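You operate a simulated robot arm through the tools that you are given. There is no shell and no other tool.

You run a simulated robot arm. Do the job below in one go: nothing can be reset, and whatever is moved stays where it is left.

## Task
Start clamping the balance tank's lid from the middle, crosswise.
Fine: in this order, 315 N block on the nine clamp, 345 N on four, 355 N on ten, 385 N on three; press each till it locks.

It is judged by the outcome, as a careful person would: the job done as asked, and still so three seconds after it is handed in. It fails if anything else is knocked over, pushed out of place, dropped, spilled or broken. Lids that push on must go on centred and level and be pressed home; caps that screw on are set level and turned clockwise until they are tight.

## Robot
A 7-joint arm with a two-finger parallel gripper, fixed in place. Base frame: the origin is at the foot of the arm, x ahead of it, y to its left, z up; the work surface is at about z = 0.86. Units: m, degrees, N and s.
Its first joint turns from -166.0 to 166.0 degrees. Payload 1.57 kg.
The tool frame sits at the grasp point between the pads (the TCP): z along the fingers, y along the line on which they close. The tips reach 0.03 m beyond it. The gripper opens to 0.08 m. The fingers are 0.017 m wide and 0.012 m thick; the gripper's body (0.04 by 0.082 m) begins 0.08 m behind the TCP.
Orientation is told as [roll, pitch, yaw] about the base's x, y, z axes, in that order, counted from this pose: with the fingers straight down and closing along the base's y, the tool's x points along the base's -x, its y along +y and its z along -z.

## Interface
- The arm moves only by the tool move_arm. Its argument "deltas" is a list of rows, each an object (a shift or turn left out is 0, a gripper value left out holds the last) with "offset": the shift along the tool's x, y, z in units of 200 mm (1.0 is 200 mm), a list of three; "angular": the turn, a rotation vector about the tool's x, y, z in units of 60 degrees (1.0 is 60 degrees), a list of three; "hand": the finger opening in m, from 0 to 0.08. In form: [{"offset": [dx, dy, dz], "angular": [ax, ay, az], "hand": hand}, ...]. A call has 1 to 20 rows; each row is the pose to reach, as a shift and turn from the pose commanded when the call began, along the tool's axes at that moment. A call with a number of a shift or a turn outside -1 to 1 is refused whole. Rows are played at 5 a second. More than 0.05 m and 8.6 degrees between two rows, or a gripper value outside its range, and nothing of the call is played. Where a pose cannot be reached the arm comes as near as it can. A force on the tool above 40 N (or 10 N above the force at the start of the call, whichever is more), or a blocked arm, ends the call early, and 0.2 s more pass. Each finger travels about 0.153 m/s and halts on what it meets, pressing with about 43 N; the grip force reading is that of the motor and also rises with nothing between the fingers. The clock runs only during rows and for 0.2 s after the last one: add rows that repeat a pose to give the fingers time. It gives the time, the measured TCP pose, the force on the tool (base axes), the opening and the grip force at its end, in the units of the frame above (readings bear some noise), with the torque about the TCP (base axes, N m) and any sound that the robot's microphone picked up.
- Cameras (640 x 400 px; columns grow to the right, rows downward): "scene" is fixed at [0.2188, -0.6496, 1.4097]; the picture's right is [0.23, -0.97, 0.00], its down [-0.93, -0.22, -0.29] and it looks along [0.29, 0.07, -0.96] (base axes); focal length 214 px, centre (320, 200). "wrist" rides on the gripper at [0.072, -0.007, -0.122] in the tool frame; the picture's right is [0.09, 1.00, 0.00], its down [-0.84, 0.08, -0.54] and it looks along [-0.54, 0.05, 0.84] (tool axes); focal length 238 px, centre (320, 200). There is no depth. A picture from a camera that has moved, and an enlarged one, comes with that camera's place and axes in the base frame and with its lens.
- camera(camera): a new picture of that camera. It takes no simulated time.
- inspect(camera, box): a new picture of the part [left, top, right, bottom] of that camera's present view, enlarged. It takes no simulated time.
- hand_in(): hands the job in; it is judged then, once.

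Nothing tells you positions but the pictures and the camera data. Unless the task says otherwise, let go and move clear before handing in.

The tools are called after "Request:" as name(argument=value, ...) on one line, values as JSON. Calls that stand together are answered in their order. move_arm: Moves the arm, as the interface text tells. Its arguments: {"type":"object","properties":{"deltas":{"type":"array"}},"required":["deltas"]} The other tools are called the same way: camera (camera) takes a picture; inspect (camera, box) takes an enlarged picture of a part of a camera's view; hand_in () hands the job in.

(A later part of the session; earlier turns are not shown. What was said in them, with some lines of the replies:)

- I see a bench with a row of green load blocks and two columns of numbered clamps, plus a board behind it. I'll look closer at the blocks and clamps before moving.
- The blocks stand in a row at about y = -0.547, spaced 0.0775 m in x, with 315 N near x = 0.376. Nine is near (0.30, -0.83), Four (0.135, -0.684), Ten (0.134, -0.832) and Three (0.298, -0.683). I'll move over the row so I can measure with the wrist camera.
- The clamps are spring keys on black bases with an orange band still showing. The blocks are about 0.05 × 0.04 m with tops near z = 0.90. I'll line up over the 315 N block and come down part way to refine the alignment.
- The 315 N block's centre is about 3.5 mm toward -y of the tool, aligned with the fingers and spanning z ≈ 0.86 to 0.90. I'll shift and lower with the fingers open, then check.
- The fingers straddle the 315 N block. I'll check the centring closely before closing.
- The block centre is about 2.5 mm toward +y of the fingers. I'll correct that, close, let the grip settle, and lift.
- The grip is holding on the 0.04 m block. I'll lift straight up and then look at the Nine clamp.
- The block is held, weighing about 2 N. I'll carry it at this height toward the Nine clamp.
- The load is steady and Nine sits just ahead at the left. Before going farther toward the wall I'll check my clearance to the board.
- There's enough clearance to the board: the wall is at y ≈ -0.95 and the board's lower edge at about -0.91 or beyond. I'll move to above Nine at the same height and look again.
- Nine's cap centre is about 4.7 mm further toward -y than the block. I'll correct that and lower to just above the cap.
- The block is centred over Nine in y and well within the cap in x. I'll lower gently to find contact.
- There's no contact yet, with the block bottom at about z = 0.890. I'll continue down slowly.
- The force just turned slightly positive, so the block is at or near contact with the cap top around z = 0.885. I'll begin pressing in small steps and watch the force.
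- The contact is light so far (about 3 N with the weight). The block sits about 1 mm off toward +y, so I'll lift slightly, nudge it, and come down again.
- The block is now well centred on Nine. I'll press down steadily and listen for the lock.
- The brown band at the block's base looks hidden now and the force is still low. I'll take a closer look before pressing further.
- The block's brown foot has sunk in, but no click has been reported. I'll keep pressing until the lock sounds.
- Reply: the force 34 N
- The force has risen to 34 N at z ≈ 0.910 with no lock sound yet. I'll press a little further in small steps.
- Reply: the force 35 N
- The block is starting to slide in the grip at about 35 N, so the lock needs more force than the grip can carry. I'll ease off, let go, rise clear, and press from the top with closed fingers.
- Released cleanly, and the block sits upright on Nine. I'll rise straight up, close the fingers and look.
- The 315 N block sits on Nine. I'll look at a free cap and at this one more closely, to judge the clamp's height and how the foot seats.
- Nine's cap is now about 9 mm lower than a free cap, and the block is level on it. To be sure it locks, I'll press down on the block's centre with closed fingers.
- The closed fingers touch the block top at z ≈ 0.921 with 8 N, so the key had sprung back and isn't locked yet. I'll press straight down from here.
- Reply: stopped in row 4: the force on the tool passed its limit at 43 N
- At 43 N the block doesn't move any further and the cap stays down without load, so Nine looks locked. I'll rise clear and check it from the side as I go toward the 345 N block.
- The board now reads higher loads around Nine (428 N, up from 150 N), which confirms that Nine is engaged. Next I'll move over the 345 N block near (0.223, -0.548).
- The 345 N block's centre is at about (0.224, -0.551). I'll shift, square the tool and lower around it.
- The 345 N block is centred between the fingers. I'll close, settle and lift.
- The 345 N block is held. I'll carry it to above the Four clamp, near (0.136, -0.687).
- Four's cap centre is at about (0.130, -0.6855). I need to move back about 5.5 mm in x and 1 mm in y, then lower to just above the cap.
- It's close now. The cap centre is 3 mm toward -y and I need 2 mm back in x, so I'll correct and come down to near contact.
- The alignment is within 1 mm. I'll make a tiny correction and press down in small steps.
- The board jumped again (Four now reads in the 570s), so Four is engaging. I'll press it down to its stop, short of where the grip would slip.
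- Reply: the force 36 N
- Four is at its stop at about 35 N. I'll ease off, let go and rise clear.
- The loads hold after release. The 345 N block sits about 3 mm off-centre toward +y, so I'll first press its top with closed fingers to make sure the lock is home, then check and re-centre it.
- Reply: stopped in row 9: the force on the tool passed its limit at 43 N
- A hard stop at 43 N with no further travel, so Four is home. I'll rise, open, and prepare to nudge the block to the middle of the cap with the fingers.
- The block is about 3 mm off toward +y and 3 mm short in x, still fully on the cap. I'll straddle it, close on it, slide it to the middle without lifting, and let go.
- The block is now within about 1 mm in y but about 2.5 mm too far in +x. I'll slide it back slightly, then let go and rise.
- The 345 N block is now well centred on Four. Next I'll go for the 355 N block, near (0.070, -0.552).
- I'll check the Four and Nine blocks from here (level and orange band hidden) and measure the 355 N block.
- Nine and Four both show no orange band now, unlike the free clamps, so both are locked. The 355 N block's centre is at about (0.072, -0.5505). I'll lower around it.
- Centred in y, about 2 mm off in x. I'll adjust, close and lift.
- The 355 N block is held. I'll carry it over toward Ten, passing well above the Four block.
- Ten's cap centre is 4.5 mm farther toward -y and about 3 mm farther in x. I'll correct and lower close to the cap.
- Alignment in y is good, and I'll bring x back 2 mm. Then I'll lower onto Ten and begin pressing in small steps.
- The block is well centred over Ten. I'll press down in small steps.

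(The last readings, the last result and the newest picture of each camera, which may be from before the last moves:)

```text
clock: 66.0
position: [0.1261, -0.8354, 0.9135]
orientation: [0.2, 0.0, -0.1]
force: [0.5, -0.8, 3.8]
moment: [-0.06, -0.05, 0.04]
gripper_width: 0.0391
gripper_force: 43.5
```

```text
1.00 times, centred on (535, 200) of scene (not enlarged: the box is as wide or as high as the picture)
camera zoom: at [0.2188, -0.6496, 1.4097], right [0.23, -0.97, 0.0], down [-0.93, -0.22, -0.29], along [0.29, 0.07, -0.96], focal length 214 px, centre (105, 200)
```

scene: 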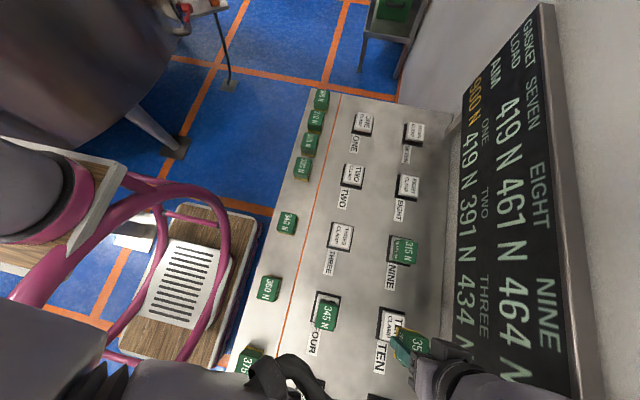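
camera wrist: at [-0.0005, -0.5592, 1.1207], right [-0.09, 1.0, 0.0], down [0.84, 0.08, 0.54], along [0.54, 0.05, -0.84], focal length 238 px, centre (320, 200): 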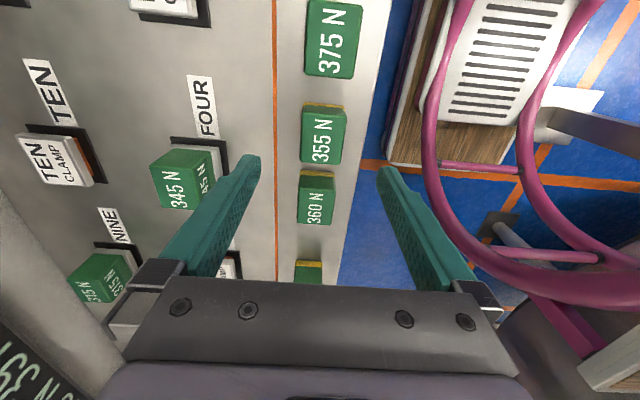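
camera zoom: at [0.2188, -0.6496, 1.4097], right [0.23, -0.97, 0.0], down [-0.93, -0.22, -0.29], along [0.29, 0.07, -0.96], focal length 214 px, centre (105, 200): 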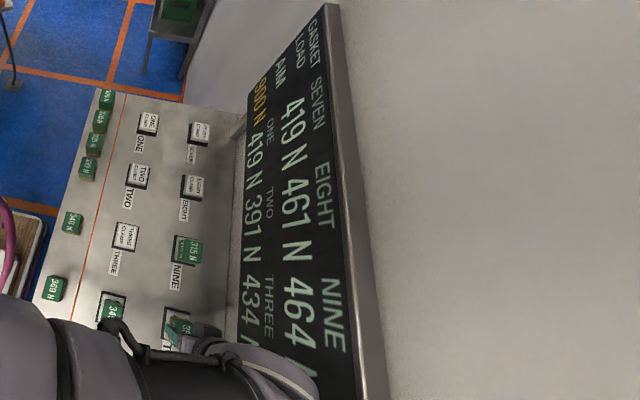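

The brown foot is still showing and the board is unchanged, so Ten isn't locked yet. I'll continue pressing in 1 mm steps.

Request:
move_arm(deltas=[{"offset": [0, 0, 0.005], "hand": 0.02}, {"offset": [0, 0, 0.01]}, {"offset": [0, 0, 0.015]}, {"offset": [0, 0, 0.02]}, {"offset": [0, 0, 0.02]}])

Request:
inspect(camera="wrist", box=[220, 80, 420, 220])

Request:
inspect(camera="scene", box=[430, 0, 640, 400])

```text
clock: 67.2
position: [0.1259, -0.8357, 0.9116]
orientation: [0.1, 0.0, -0.1]
force: [2.6, 0.6, 16.6]
moment: [0.06, -0.06, -0.01]
gripper_width: 0.0391
gripper_force: 42.8
```

```text
2.86 times, centred on (320, 150) of wrist
camera zoom: at [0.0547, -0.842, 1.0346], right [-0.09, 1.0, 0.0], down [0.84, 0.08, 0.54], along [0.54, 0.05, -0.84], focal length 681 px, centre (320, 343)
```

zoom: 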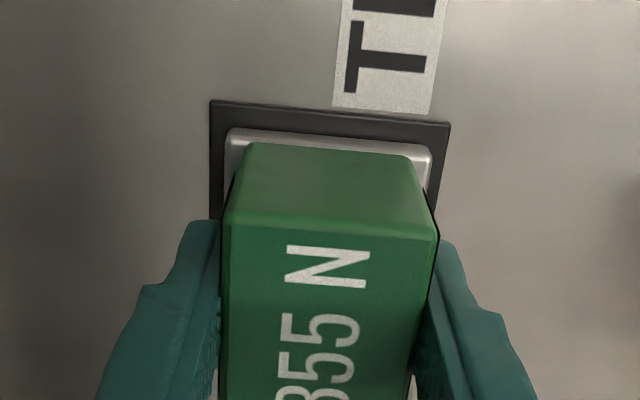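

```text
1.00 times, centred on (535, 200) of scene (not enlarged: the box is as wide or as high as the picture)
camera zoom: at [0.2188, -0.6496, 1.4097], right [0.23, -0.97, 0.0], down [-0.93, -0.22, -0.29], along [0.29, 0.07, -0.96], focal length 214 px, centre (105, 200)
```

zoom: 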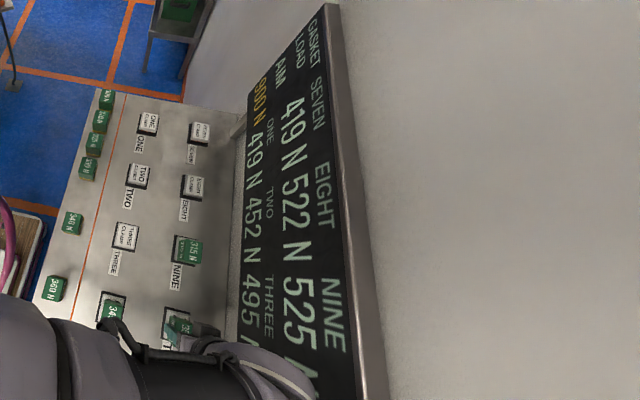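

Ten is locked: the brown band is gone and the board loads have jumped. I'll ease off, let go gently and rise.

Request:
move_arm(deltas=[{"offset": [0, 0, -0.004], "hand": 0.02}, {"offset": [0, 0, -0.008]}, {"offset": [0, 0, -0.008], "hand": 0.042}, {"offset": [0, 0, -0.008], "hand": 0.05}, {"offset": [0, 0, -0.008], "hand": 0.065}, {"offset": [0, 0, -0.008], "hand": 0.08}, {"offset": [0, 0, -0.03], "hand": 0.08}, {"offset": [0, 0, -0.12]}, {"offset": [0, 0, -0.25]}, {"offset": [0, 0, -0.42]}, {"offset": [0, 0, -0.42]}])

Request:
inspect(camera="wrist", box=[220, 60, 420, 200])

```text
clock: 69.5
position: [0.1253, -0.8359, 0.9954]
orientation: [0.1, 0.0, -0.1]
force: [-0.3, -1.0, -0.6]
moment: [0.0, -0.01, -0.02]
gripper_width: 0.08
gripper_force: 0.0
```

```text
2.86 times, centred on (320, 130) of wrist
camera zoom: at [0.0546, -0.8426, 1.1183], right [-0.09, 1.0, 0.0], down [0.84, 0.08, 0.54], along [0.54, 0.05, -0.84], focal length 681 px, centre (320, 400)
```

zoom: 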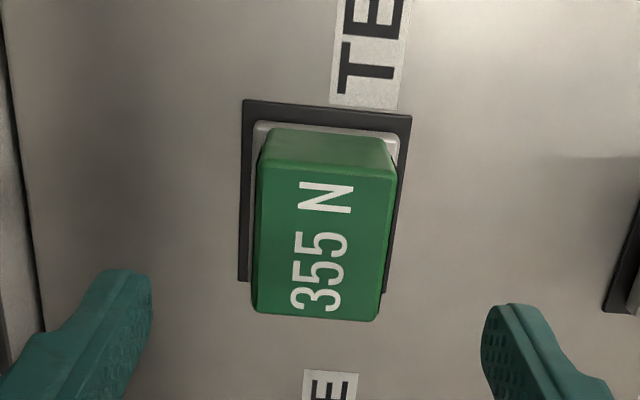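

Ten's block is well centred and released. Now I'll travel to the low-x end of the row to find the 385 N block.

Request:
move_arm(deltas=[{"offset": [0.05, 0.1, -0.1], "hand": 0.08}, {"offset": [0.14, 0.3, -0.15]}, {"offset": [0.23, 0.5, -0.15]}, {"offset": [0.33, 0.7, -0.15]}, {"offset": [0.43, 0.88, -0.15]}, {"offset": [0.5, 1.0, -0.15]}, {"offset": [0.5, 1.0, -0.15]}])

Request:
camera(camera="wrist")

Request:
camera(camera="scene")

```text
clock: 71.2
position: [0.0291, -0.6355, 1.0253]
orientation: [0.2, 0.0, -0.2]
force: [-0.1, -0.4, 0.2]
moment: [0.0, 0.0, -0.01]
gripper_width: 0.08
gripper_force: 0.1
```

```text
taken
camera wrist: at [-0.0415, -0.6423, 1.1481], right [-0.09, 1.0, 0.0], down [0.84, 0.08, 0.54], along [0.54, 0.05, -0.84], focal length 238 px, centre (320, 200)
```

wrist: 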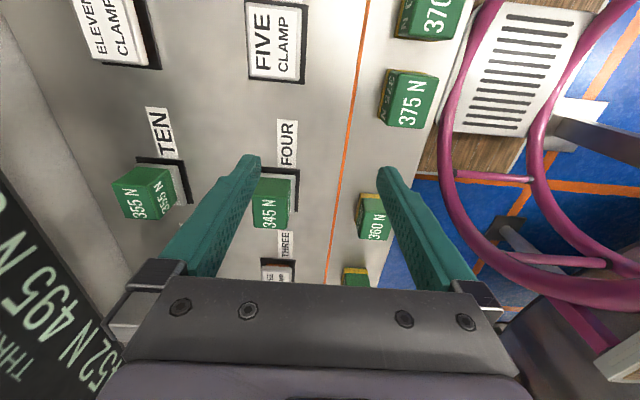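

```text
taken
```

scene: 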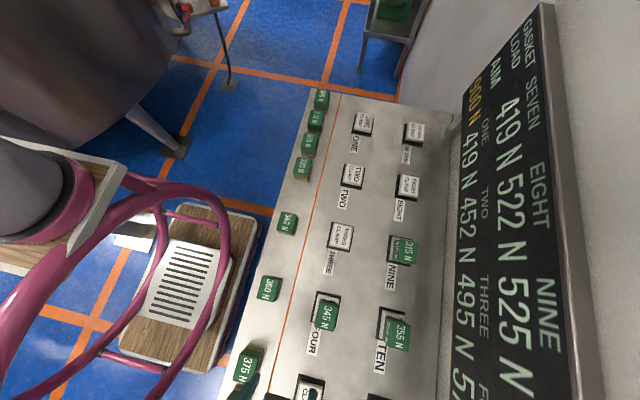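

The next block is 370 N at x ≈ -0.08, so 385 N should be farther along. I'll move on to see it.

Request:
move_arm(deltas=[{"offset": [0.12, 0.08, 0], "hand": 0.08}, {"offset": [0.3, 0.18, 0]}, {"offset": [0.48, 0.28, 0]}, {"offset": [0.65, 0.37, 0]}, {"offset": [0.75, 0.4, 0]}, {"offset": [0.75, 0.4, 0]}, {"offset": [0.75, 0.4, 0]}])

Request:
camera(camera="wrist")

```text
clock: 72.8
position: [-0.1263, -0.554, 1.0243]
orientation: [0.1, 0.0, -0.1]
force: [-0.9, 1.0, -0.2]
moment: [0.0, 0.03, 0.06]
gripper_width: 0.0801
gripper_force: 0.0
```

```text
taken
camera wrist: at [-0.1956, -0.5616, 1.1479], right [-0.09, 1.0, 0.0], down [0.84, 0.08, 0.54], along [0.54, 0.05, -0.84], focal length 238 px, centre (320, 200)
```

wrist: 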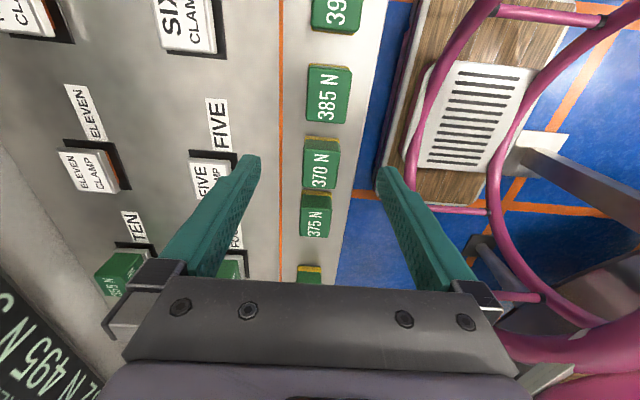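

The 385 N block is at about (-0.158, -0.550). I'll line up over it.

Request:
move_arm(deltas=[{"offset": [0.1, 0.015, 0], "hand": 0.08}, {"offset": [0.172, 0.02, 0.06]}, {"offset": [0.172, 0.02, 0.13]}, {"offset": [0.172, 0.02, 0.13]}, {"offset": [0.172, 0.02, 0.13]}])

Request:
inspect(camera="wrist", box=[220, 60, 420, 200])

```text
clock: 74.0
position: [-0.1584, -0.5496, 0.9969]
orientation: [0.1, -0.1, -0.2]
force: [-0.2, -0.4, 0.1]
moment: [-0.01, 0.0, 0.03]
gripper_width: 0.0799
gripper_force: 0.0
```

```text
2.86 times, centred on (320, 130) of wrist
camera zoom: at [-0.229, -0.5574, 1.1199], right [-0.09, 1.0, 0.0], down [0.84, 0.08, 0.54], along [0.54, 0.05, -0.84], focal length 681 px, centre (320, 400)
```

zoom: 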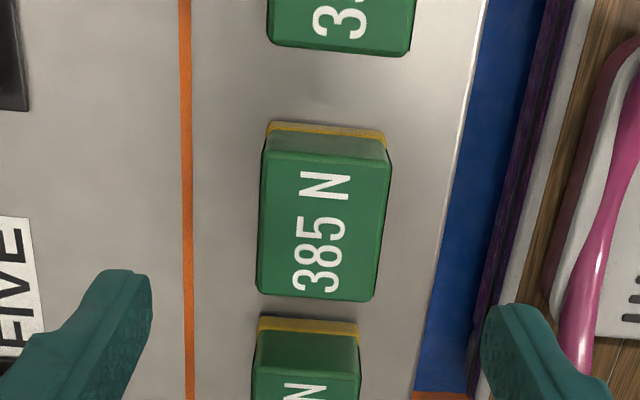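

It's nearly centred already. I'll lower around the 385 N block.

Request:
move_arm(deltas=[{"offset": [-0.002, 0, 0.05], "hand": 0.08}, {"offset": [-0.002, 0, 0.15]}, {"offset": [-0.002, 0, 0.25]}, {"offset": [-0.002, 0, 0.36]}, {"offset": [-0.002, 0, 0.45]}, {"offset": [-0.002, 0, 0.497]}, {"offset": [-0.002, 0, 0.497]}, {"offset": [-0.002, 0, 0.497]}])

Request:
inspect(camera="wrist", box=[220, 110, 420, 250])

```text
clock: 75.8
position: [-0.1571, -0.5519, 0.8989]
orientation: [-0.1, 0.0, -0.1]
force: [0.1, 0.1, -0.2]
moment: [0.02, 0.03, -0.05]
gripper_width: 0.0798
gripper_force: 0.0
```

```text
2.86 times, centred on (320, 180) of wrist
camera zoom: at [-0.2282, -0.559, 1.0217], right [-0.09, 1.0, 0.0], down [0.84, 0.08, 0.54], along [0.54, 0.05, -0.84], focal length 681 px, centre (320, 257)
```

zoom: 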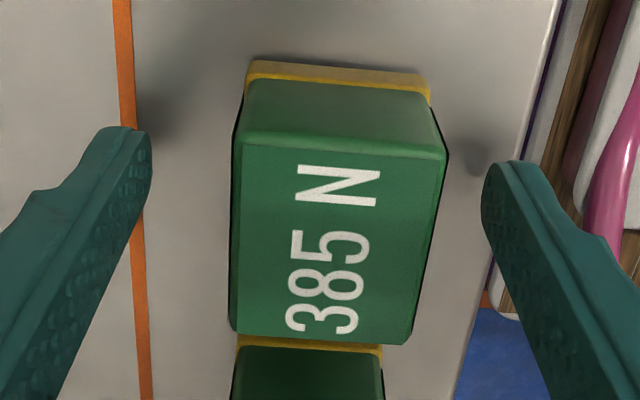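

The block is about 1.8 mm toward +y of centre. I'll adjust, close and lift.

Request:
move_arm(deltas=[{"offset": [-0.004, 0.009, 0], "hand": 0.08}, {"offset": [-0.004, 0.009, 0], "hand": 0.06}, {"offset": [-0.004, 0.009, 0], "hand": 0.03}, {"offset": [-0.004, 0.009, 0], "hand": 0.02}, {"offset": [-0.004, 0.009, 0], "hand": 0.02}, {"offset": [-0.004, 0.009, -0.03], "hand": 0.02}, {"offset": [-0.004, 0.009, -0.12]}, {"offset": [-0.004, 0.009, -0.3]}, {"offset": [-0.004, 0.009, -0.5]}, {"offset": [-0.004, 0.009, -0.55]}, {"offset": [-0.004, 0.009, -0.55]}])

Request:
inspect(camera="wrist", box=[220, 80, 420, 220])

```text
clock: 78.2
position: [-0.1561, -0.5491, 1.0084]
orientation: [0.1, -0.1, -0.1]
force: [0.1, -0.2, -1.3]
moment: [-0.01, 0.01, -0.01]
gripper_width: 0.039
gripper_force: 42.9
```

```text
2.86 times, centred on (320, 150) of wrist
camera zoom: at [-0.2261, -0.5558, 1.1319], right [-0.09, 1.0, 0.0], down [0.84, 0.08, 0.54], along [0.54, 0.05, -0.84], focal length 681 px, centre (320, 343)
```

zoom: 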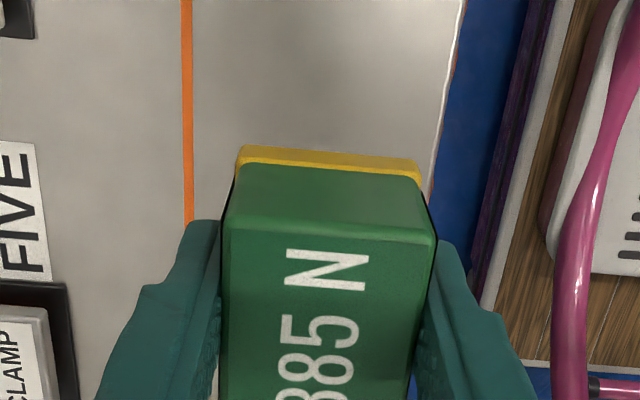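

The 385 N block is held. I'll carry it along above the bench toward Three, near (0.300, -0.686).

Request:
move_arm(deltas=[{"offset": [-0.12, -0.03, 0], "hand": 0.02}, {"offset": [-0.32, -0.08, 0]}, {"offset": [-0.54, -0.14, 0]}, {"offset": [-0.76, -0.2, 0]}, {"offset": [-0.94, -0.24, 0]}, {"offset": [-1.0, -0.25, 0]}, {"offset": [-1.0, -0.25, 0]}])

Request:
move_arm(deltas=[{"offset": [-0.12, -0.02, 0], "hand": 0.02}, {"offset": [-0.32, -0.05, 0]}, {"offset": [-0.54, -0.09, 0]}, {"offset": [-0.76, -0.12, 0]}, {"offset": [-0.94, -0.15, 0]}, {"offset": [-1.0, -0.15, 0]}, {"offset": [-1.0, -0.15, 0]}])

Request:
camera(camera="wrist")

```text
clock: 79.8
position: [0.043, -0.6, 1.0098]
orientation: [0.1, 0.0, 0.0]
force: [-0.9, 0.0, -0.5]
moment: [-0.02, 0.04, 0.01]
gripper_width: 0.0393
gripper_force: 42.4
```

```text
clock: 81.3
position: [0.2428, -0.6283, 1.0114]
orientation: [0.1, 0.0, -0.1]
force: [1.2, 0.6, -1.2]
moment: [-0.01, -0.02, 0.03]
gripper_width: 0.0394
gripper_force: 42.8
```

```text
taken
camera wrist: at [0.1731, -0.6348, 1.1337], right [-0.09, 1.0, 0.0], down [0.84, 0.08, 0.54], along [0.54, 0.05, -0.84], focal length 238 px, centre (320, 200)
```

wrist: 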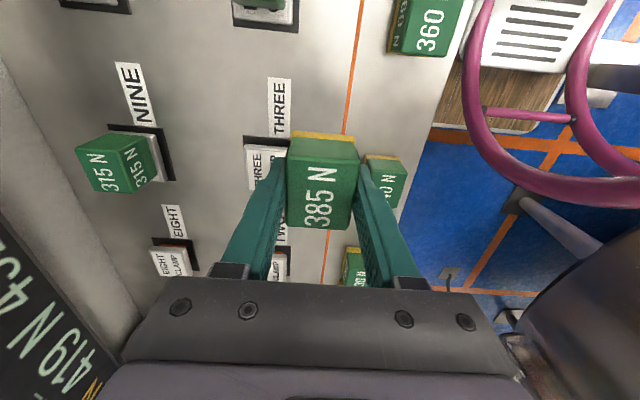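

Now the last stretch to above Three.

Request:
move_arm(deltas=[{"offset": [-0.08, -0.09, 0], "hand": 0.02}, {"offset": [-0.18, -0.2, 0]}, {"offset": [-0.265, -0.29, 0.03]}, {"offset": [-0.265, -0.29, 0.06]}, {"offset": [-0.265, -0.29, 0.06]}, {"offset": [-0.265, -0.29, 0.06]}])

Request:
inspect(camera="wrist", box=[220, 80, 420, 220])

```text
clock: 82.8
position: [0.2957, -0.6892, 0.9964]
orientation: [0.2, -0.1, -0.1]
force: [-0.2, -0.4, -0.6]
moment: [-0.02, 0.0, 0.01]
gripper_width: 0.0396
gripper_force: 42.7
```

```text
2.86 times, centred on (320, 150) of wrist
camera zoom: at [0.2249, -0.696, 1.1202], right [-0.09, 1.0, 0.0], down [0.84, 0.08, 0.54], along [0.54, 0.05, -0.84], focal length 681 px, centre (320, 343)
```

zoom: 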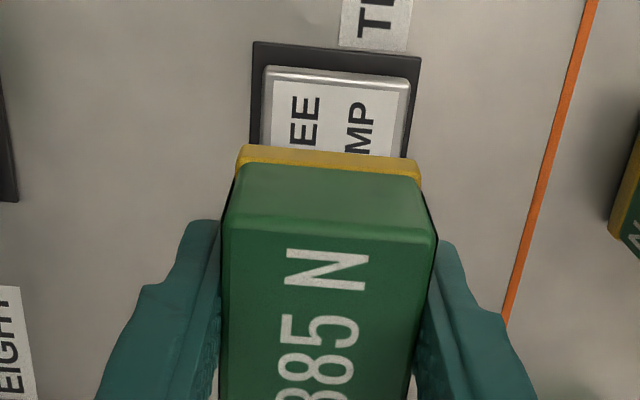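

Three's cap centre is 3 mm toward +y. I'll correct and lower close to it.

Request:
move_arm(deltas=[{"offset": [-0.003, 0.0145, 0], "hand": 0.02}, {"offset": [-0.003, 0.0145, 0.09]}, {"offset": [-0.003, 0.0145, 0.18]}, {"offset": [-0.003, 0.0145, 0.26]}, {"offset": [-0.003, 0.0145, 0.3]}, {"offset": [-0.003, 0.0145, 0.3]}, {"offset": [-0.003, 0.0145, 0.3]}])

Request:
inspect(camera="wrist", box=[220, 80, 420, 220])

```text
clock: 84.3
position: [0.2956, -0.6871, 0.9349]
orientation: [0.1, 0.0, -0.1]
force: [-0.4, 0.2, -1.2]
moment: [0.0, 0.02, -0.05]
gripper_width: 0.0393
gripper_force: 42.9
```

```text
2.86 times, centred on (320, 150) of wrist
camera zoom: at [0.2252, -0.6936, 1.0585], right [-0.09, 1.0, 0.0], down [0.84, 0.08, 0.54], along [0.54, 0.05, -0.84], focal length 681 px, centre (320, 343)
```

zoom: 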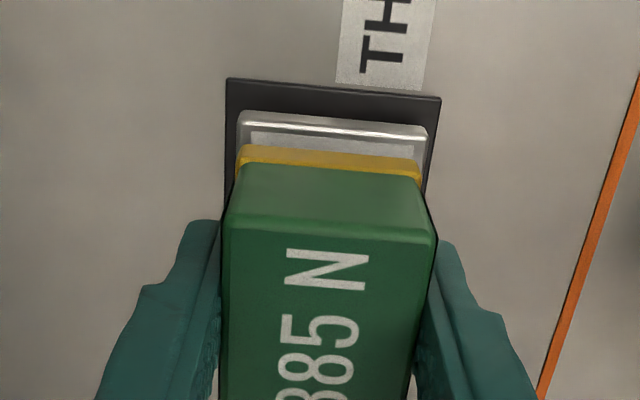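

Aligned within 1 mm in both directions. I'll lower onto Three and press in small steps.

Request:
move_arm(deltas=[{"offset": [0, 0.002, 0.015], "hand": 0.02}, {"offset": [0, 0.002, 0.03]}, {"offset": [0, 0.002, 0.045]}, {"offset": [0, 0.002, 0.055]}, {"offset": [0, 0.002, 0.063]}, {"offset": [0, 0.002, 0.071]}, {"offset": [0, 0.002, 0.079]}, {"offset": [0, 0.002, 0.087]}, {"offset": [0, 0.002, 0.095]}, {"offset": [0, 0.002, 0.103]}, {"offset": [0, 0.002, 0.103]}])

Request:
inspect(camera="wrist", box=[220, 80, 420, 220])

Request:
inspect(camera="scene", box=[430, 0, 640, 400])

```text
clock: 86.8
position: [0.2969, -0.6845, 0.9167]
orientation: [0.1, -0.1, -0.1]
force: [1.1, 1.3, 2.5]
moment: [-0.07, -0.03, 0.04]
gripper_width: 0.0392
gripper_force: 42.7
```

```text
2.86 times, centred on (320, 150) of wrist
camera zoom: at [0.2259, -0.6916, 1.0398], right [-0.09, 1.0, 0.0], down [0.84, 0.08, 0.54], along [0.54, 0.05, -0.84], focal length 681 px, centre (320, 343)
```

zoom: 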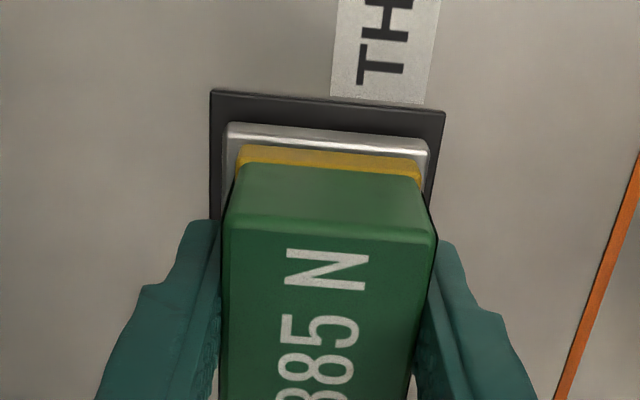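

```text
1.00 times, centred on (535, 200) of scene (not enlarged: the box is as wide or as high as the picture)
camera zoom: at [0.2188, -0.6496, 1.4097], right [0.23, -0.97, 0.0], down [-0.93, -0.22, -0.29], along [0.29, 0.07, -0.96], focal length 214 px, centre (105, 200)
```

zoom: 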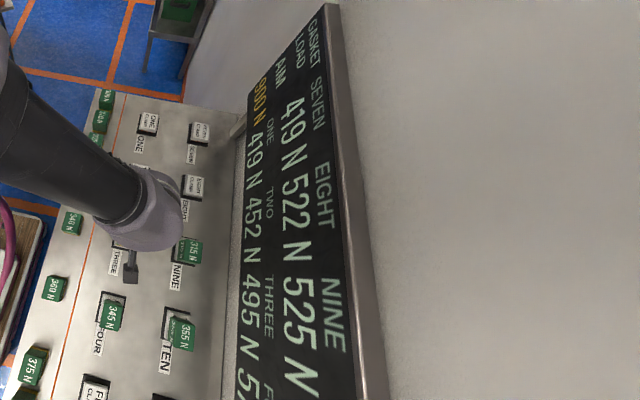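

Not locked yet: the brown foot is visible and the board is unchanged. I'll continue pressing in 1 mm steps.

Request:
move_arm(deltas=[{"offset": [0, 0, 0.005], "hand": 0.02}, {"offset": [0, 0, 0.01]}, {"offset": [0, 0, 0.015]}, {"offset": [0, 0, 0.02]}, {"offset": [0, 0, 0.024]}, {"offset": [0, 0, 0.024]}])

Request:
inspect(camera="wrist", box=[220, 80, 420, 220])

Request:
inspect(camera="scene", box=[430, 0, 640, 400])

```text
clock: 88.2
position: [0.2953, -0.6853, 0.912]
orientation: [0.0, -0.1, 0.0]
force: [2.6, 1.4, 16.7]
moment: [0.06, -0.07, -0.01]
gripper_width: 0.0394
gripper_force: 42.6
```

```text
2.86 times, centred on (320, 150) of wrist
camera zoom: at [0.2257, -0.6918, 1.0353], right [-0.09, 1.0, 0.0], down [0.84, 0.08, 0.54], along [0.54, 0.05, -0.84], focal length 681 px, centre (320, 343)
```

zoom: 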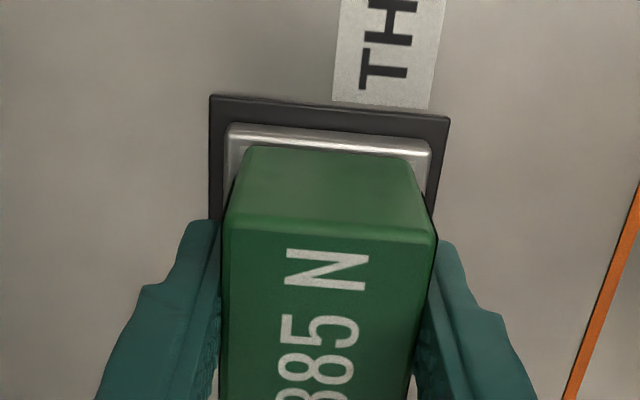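

```text
1.00 times, centred on (535, 200) of scene (not enlarged: the box is as wide or as high as the picture)
camera zoom: at [0.2188, -0.6496, 1.4097], right [0.23, -0.97, 0.0], down [-0.93, -0.22, -0.29], along [0.29, 0.07, -0.96], focal length 214 px, centre (105, 200)
```

zoom: 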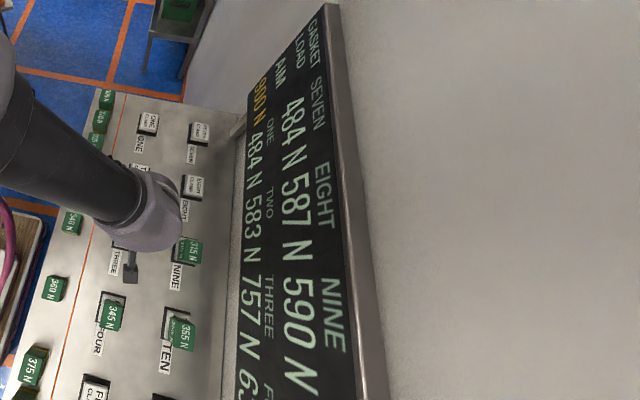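

Three is locked: the brown band is gone and the board shows 757 N at Three. I'll ease off, let go and rise clear.

Request:
move_arm(deltas=[{"offset": [0, 0, -0.004], "hand": 0.02}, {"offset": [0, 0, -0.008]}, {"offset": [0, 0, -0.008], "hand": 0.042}, {"offset": [0, 0, -0.008], "hand": 0.05}, {"offset": [0, 0, -0.008], "hand": 0.065}, {"offset": [0, 0, -0.008], "hand": 0.08}, {"offset": [0, 0, -0.03], "hand": 0.08}, {"offset": [0, 0, -0.12]}, {"offset": [0, 0, -0.25]}, {"offset": [0, 0, -0.45]}, {"offset": [0, 0, -0.65]}, {"offset": [0, 0, -0.65]}])

Request:
camera(camera="wrist")

Request:
inspect(camera="wrist", box=[220, 60, 420, 200])

```text
clock: 90.8
position: [0.2956, -0.6883, 1.0412]
orientation: [0.1, 0.0, 0.0]
force: [-0.8, 0.1, -0.1]
moment: [-0.02, 0.03, 0.0]
gripper_width: 0.0802
gripper_force: 0.1
```

```text
taken
camera wrist: at [0.225, -0.695, 1.1649], right [-0.09, 1.0, 0.0], down [0.84, 0.08, 0.54], along [0.54, 0.05, -0.84], focal length 238 px, centre (320, 200)
```

wrist: 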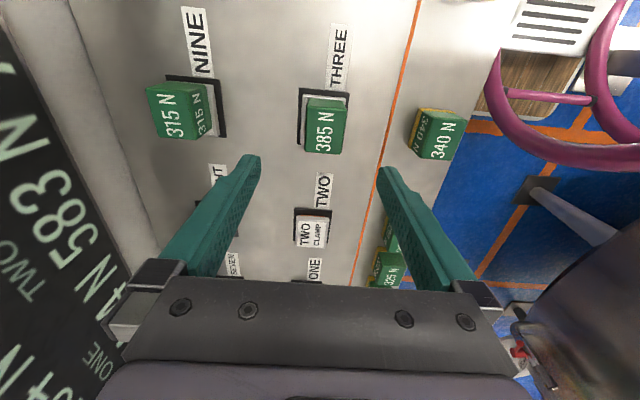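

```text
2.86 times, centred on (320, 130) of wrist
camera zoom: at [0.225, -0.695, 1.1649], right [-0.09, 1.0, 0.0], down [0.84, 0.08, 0.54], along [0.54, 0.05, -0.84], focal length 681 px, centre (320, 400)
```

zoom: 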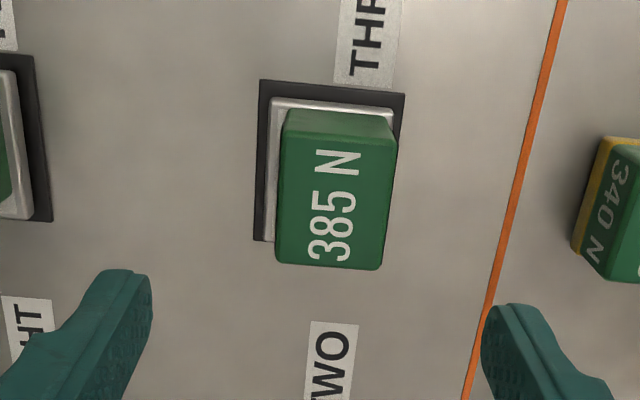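

All four blocks are on. I'll move the open hand clear, away from the bench, and make a final check.

Request:
move_arm(deltas=[{"offset": [0, 0.1, -0.1], "hand": 0.08}, {"offset": [0.05, 0.28, -0.2]}, {"offset": [0.15, 0.46, -0.25]}, {"offset": [0.25, 0.64, -0.25]}, {"offset": [0.35, 0.75, -0.25]}, {"offset": [0.4, 0.75, -0.25]}, {"offset": [0.4, 0.75, -0.25]}])

Request:
camera(camera="scene")

Request:
camera(camera="wrist")

Request:
inspect(camera="scene", box=[290, 200, 430, 370])

Request:
inspect(camera="wrist", box=[0, 0, 300, 200])

```text
clock: 92.3
position: [0.217, -0.5354, 1.0888]
orientation: [0.2, 0.0, -0.1]
force: [-0.3, 0.2, 0.5]
moment: [-0.01, -0.01, -0.02]
gripper_width: 0.08
gripper_force: 0.0
```

```text
taken
```

scene: 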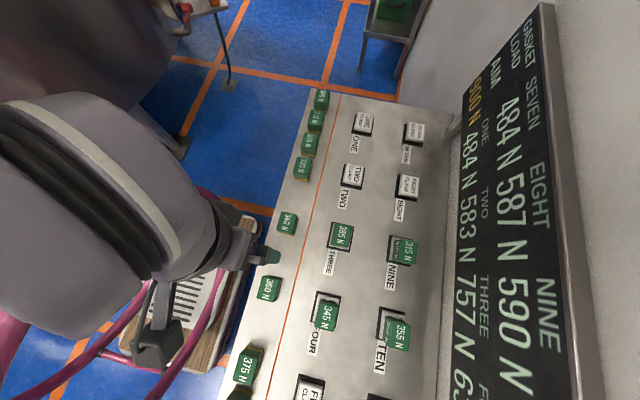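

```text
taken
camera wrist: at [0.1467, -0.5423, 1.2123], right [-0.09, 1.0, 0.0], down [0.84, 0.08, 0.54], along [0.54, 0.05, -0.84], focal length 238 px, centre (320, 200)
```

wrist: 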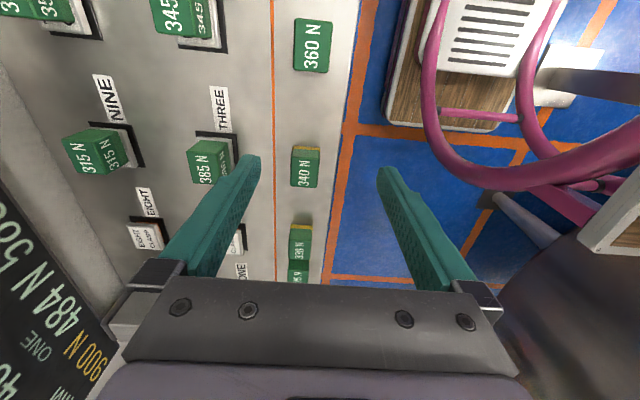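

```text
2.35 times, centred on (360, 285) of scene
camera zoom: at [0.2188, -0.6496, 1.4097], right [0.23, -0.97, 0.0], down [-0.93, -0.22, -0.29], along [0.29, 0.07, -0.96], focal length 505 px, centre (226, 0)
```

zoom: 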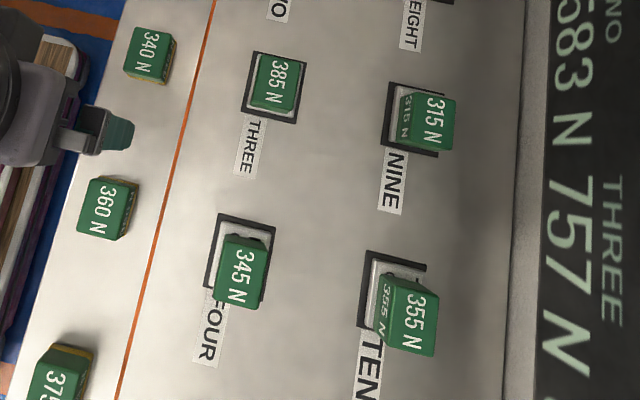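

```text
2.00 times, centred on (150, 100) of wrist
camera zoom: at [0.1467, -0.5423, 1.2123], right [-0.09, 1.0, 0.0], down [0.84, 0.08, 0.54], along [0.54, 0.05, -0.84], focal length 477 px, centre (660, 400)
```

zoom: 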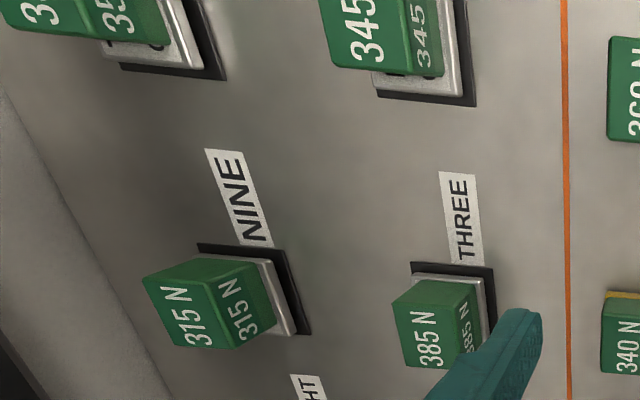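

All four blocks are level and locked on their clamps: 315 N on Nine, 345 N on Four, 355 N on Ten and 385 N on Three. No orange bands show and the board holds the raised loads. The other blocks are where they were, the hand is open and clear, so I'm handing in.

Request:
hand_in()

```text
The job is handed in.
```

The four load blocks are on their clamps and locked, done in the order you gave, and the job is handed in.

| Order | Block | Clamp |
|---|---|---|
| 1 | 315 N | Nine |
| 2 | 345 N | Four |
| 3 | 355 N | Ten |
| 4 | 385 N | Three |

- **Lock check:** no lock click was ever reported. I judged each one locked because the block's brown foot disappeared as it was pressed. The board readings also jumped each time and held after I let go.
- **Extra press:** the 315 N block began sliding in the grip while I was pressing. I finished Nine, and then Four, by pressing the block tops with closed fingers to about 43 N; neither moved any further.
- **Centring:** the blocks on Four and Ten sit an estimated 4 to 5 mm off-centre toward the near end of the bench. The block on Four may be right at the edge of its cap on that side. They looked level, so I left them there rather than disturb the locks. Nine and Three look within about 2 mm.
- **Surroundings:** none of the other blocks I could see had moved, and the hand was left open and clear of the bench.
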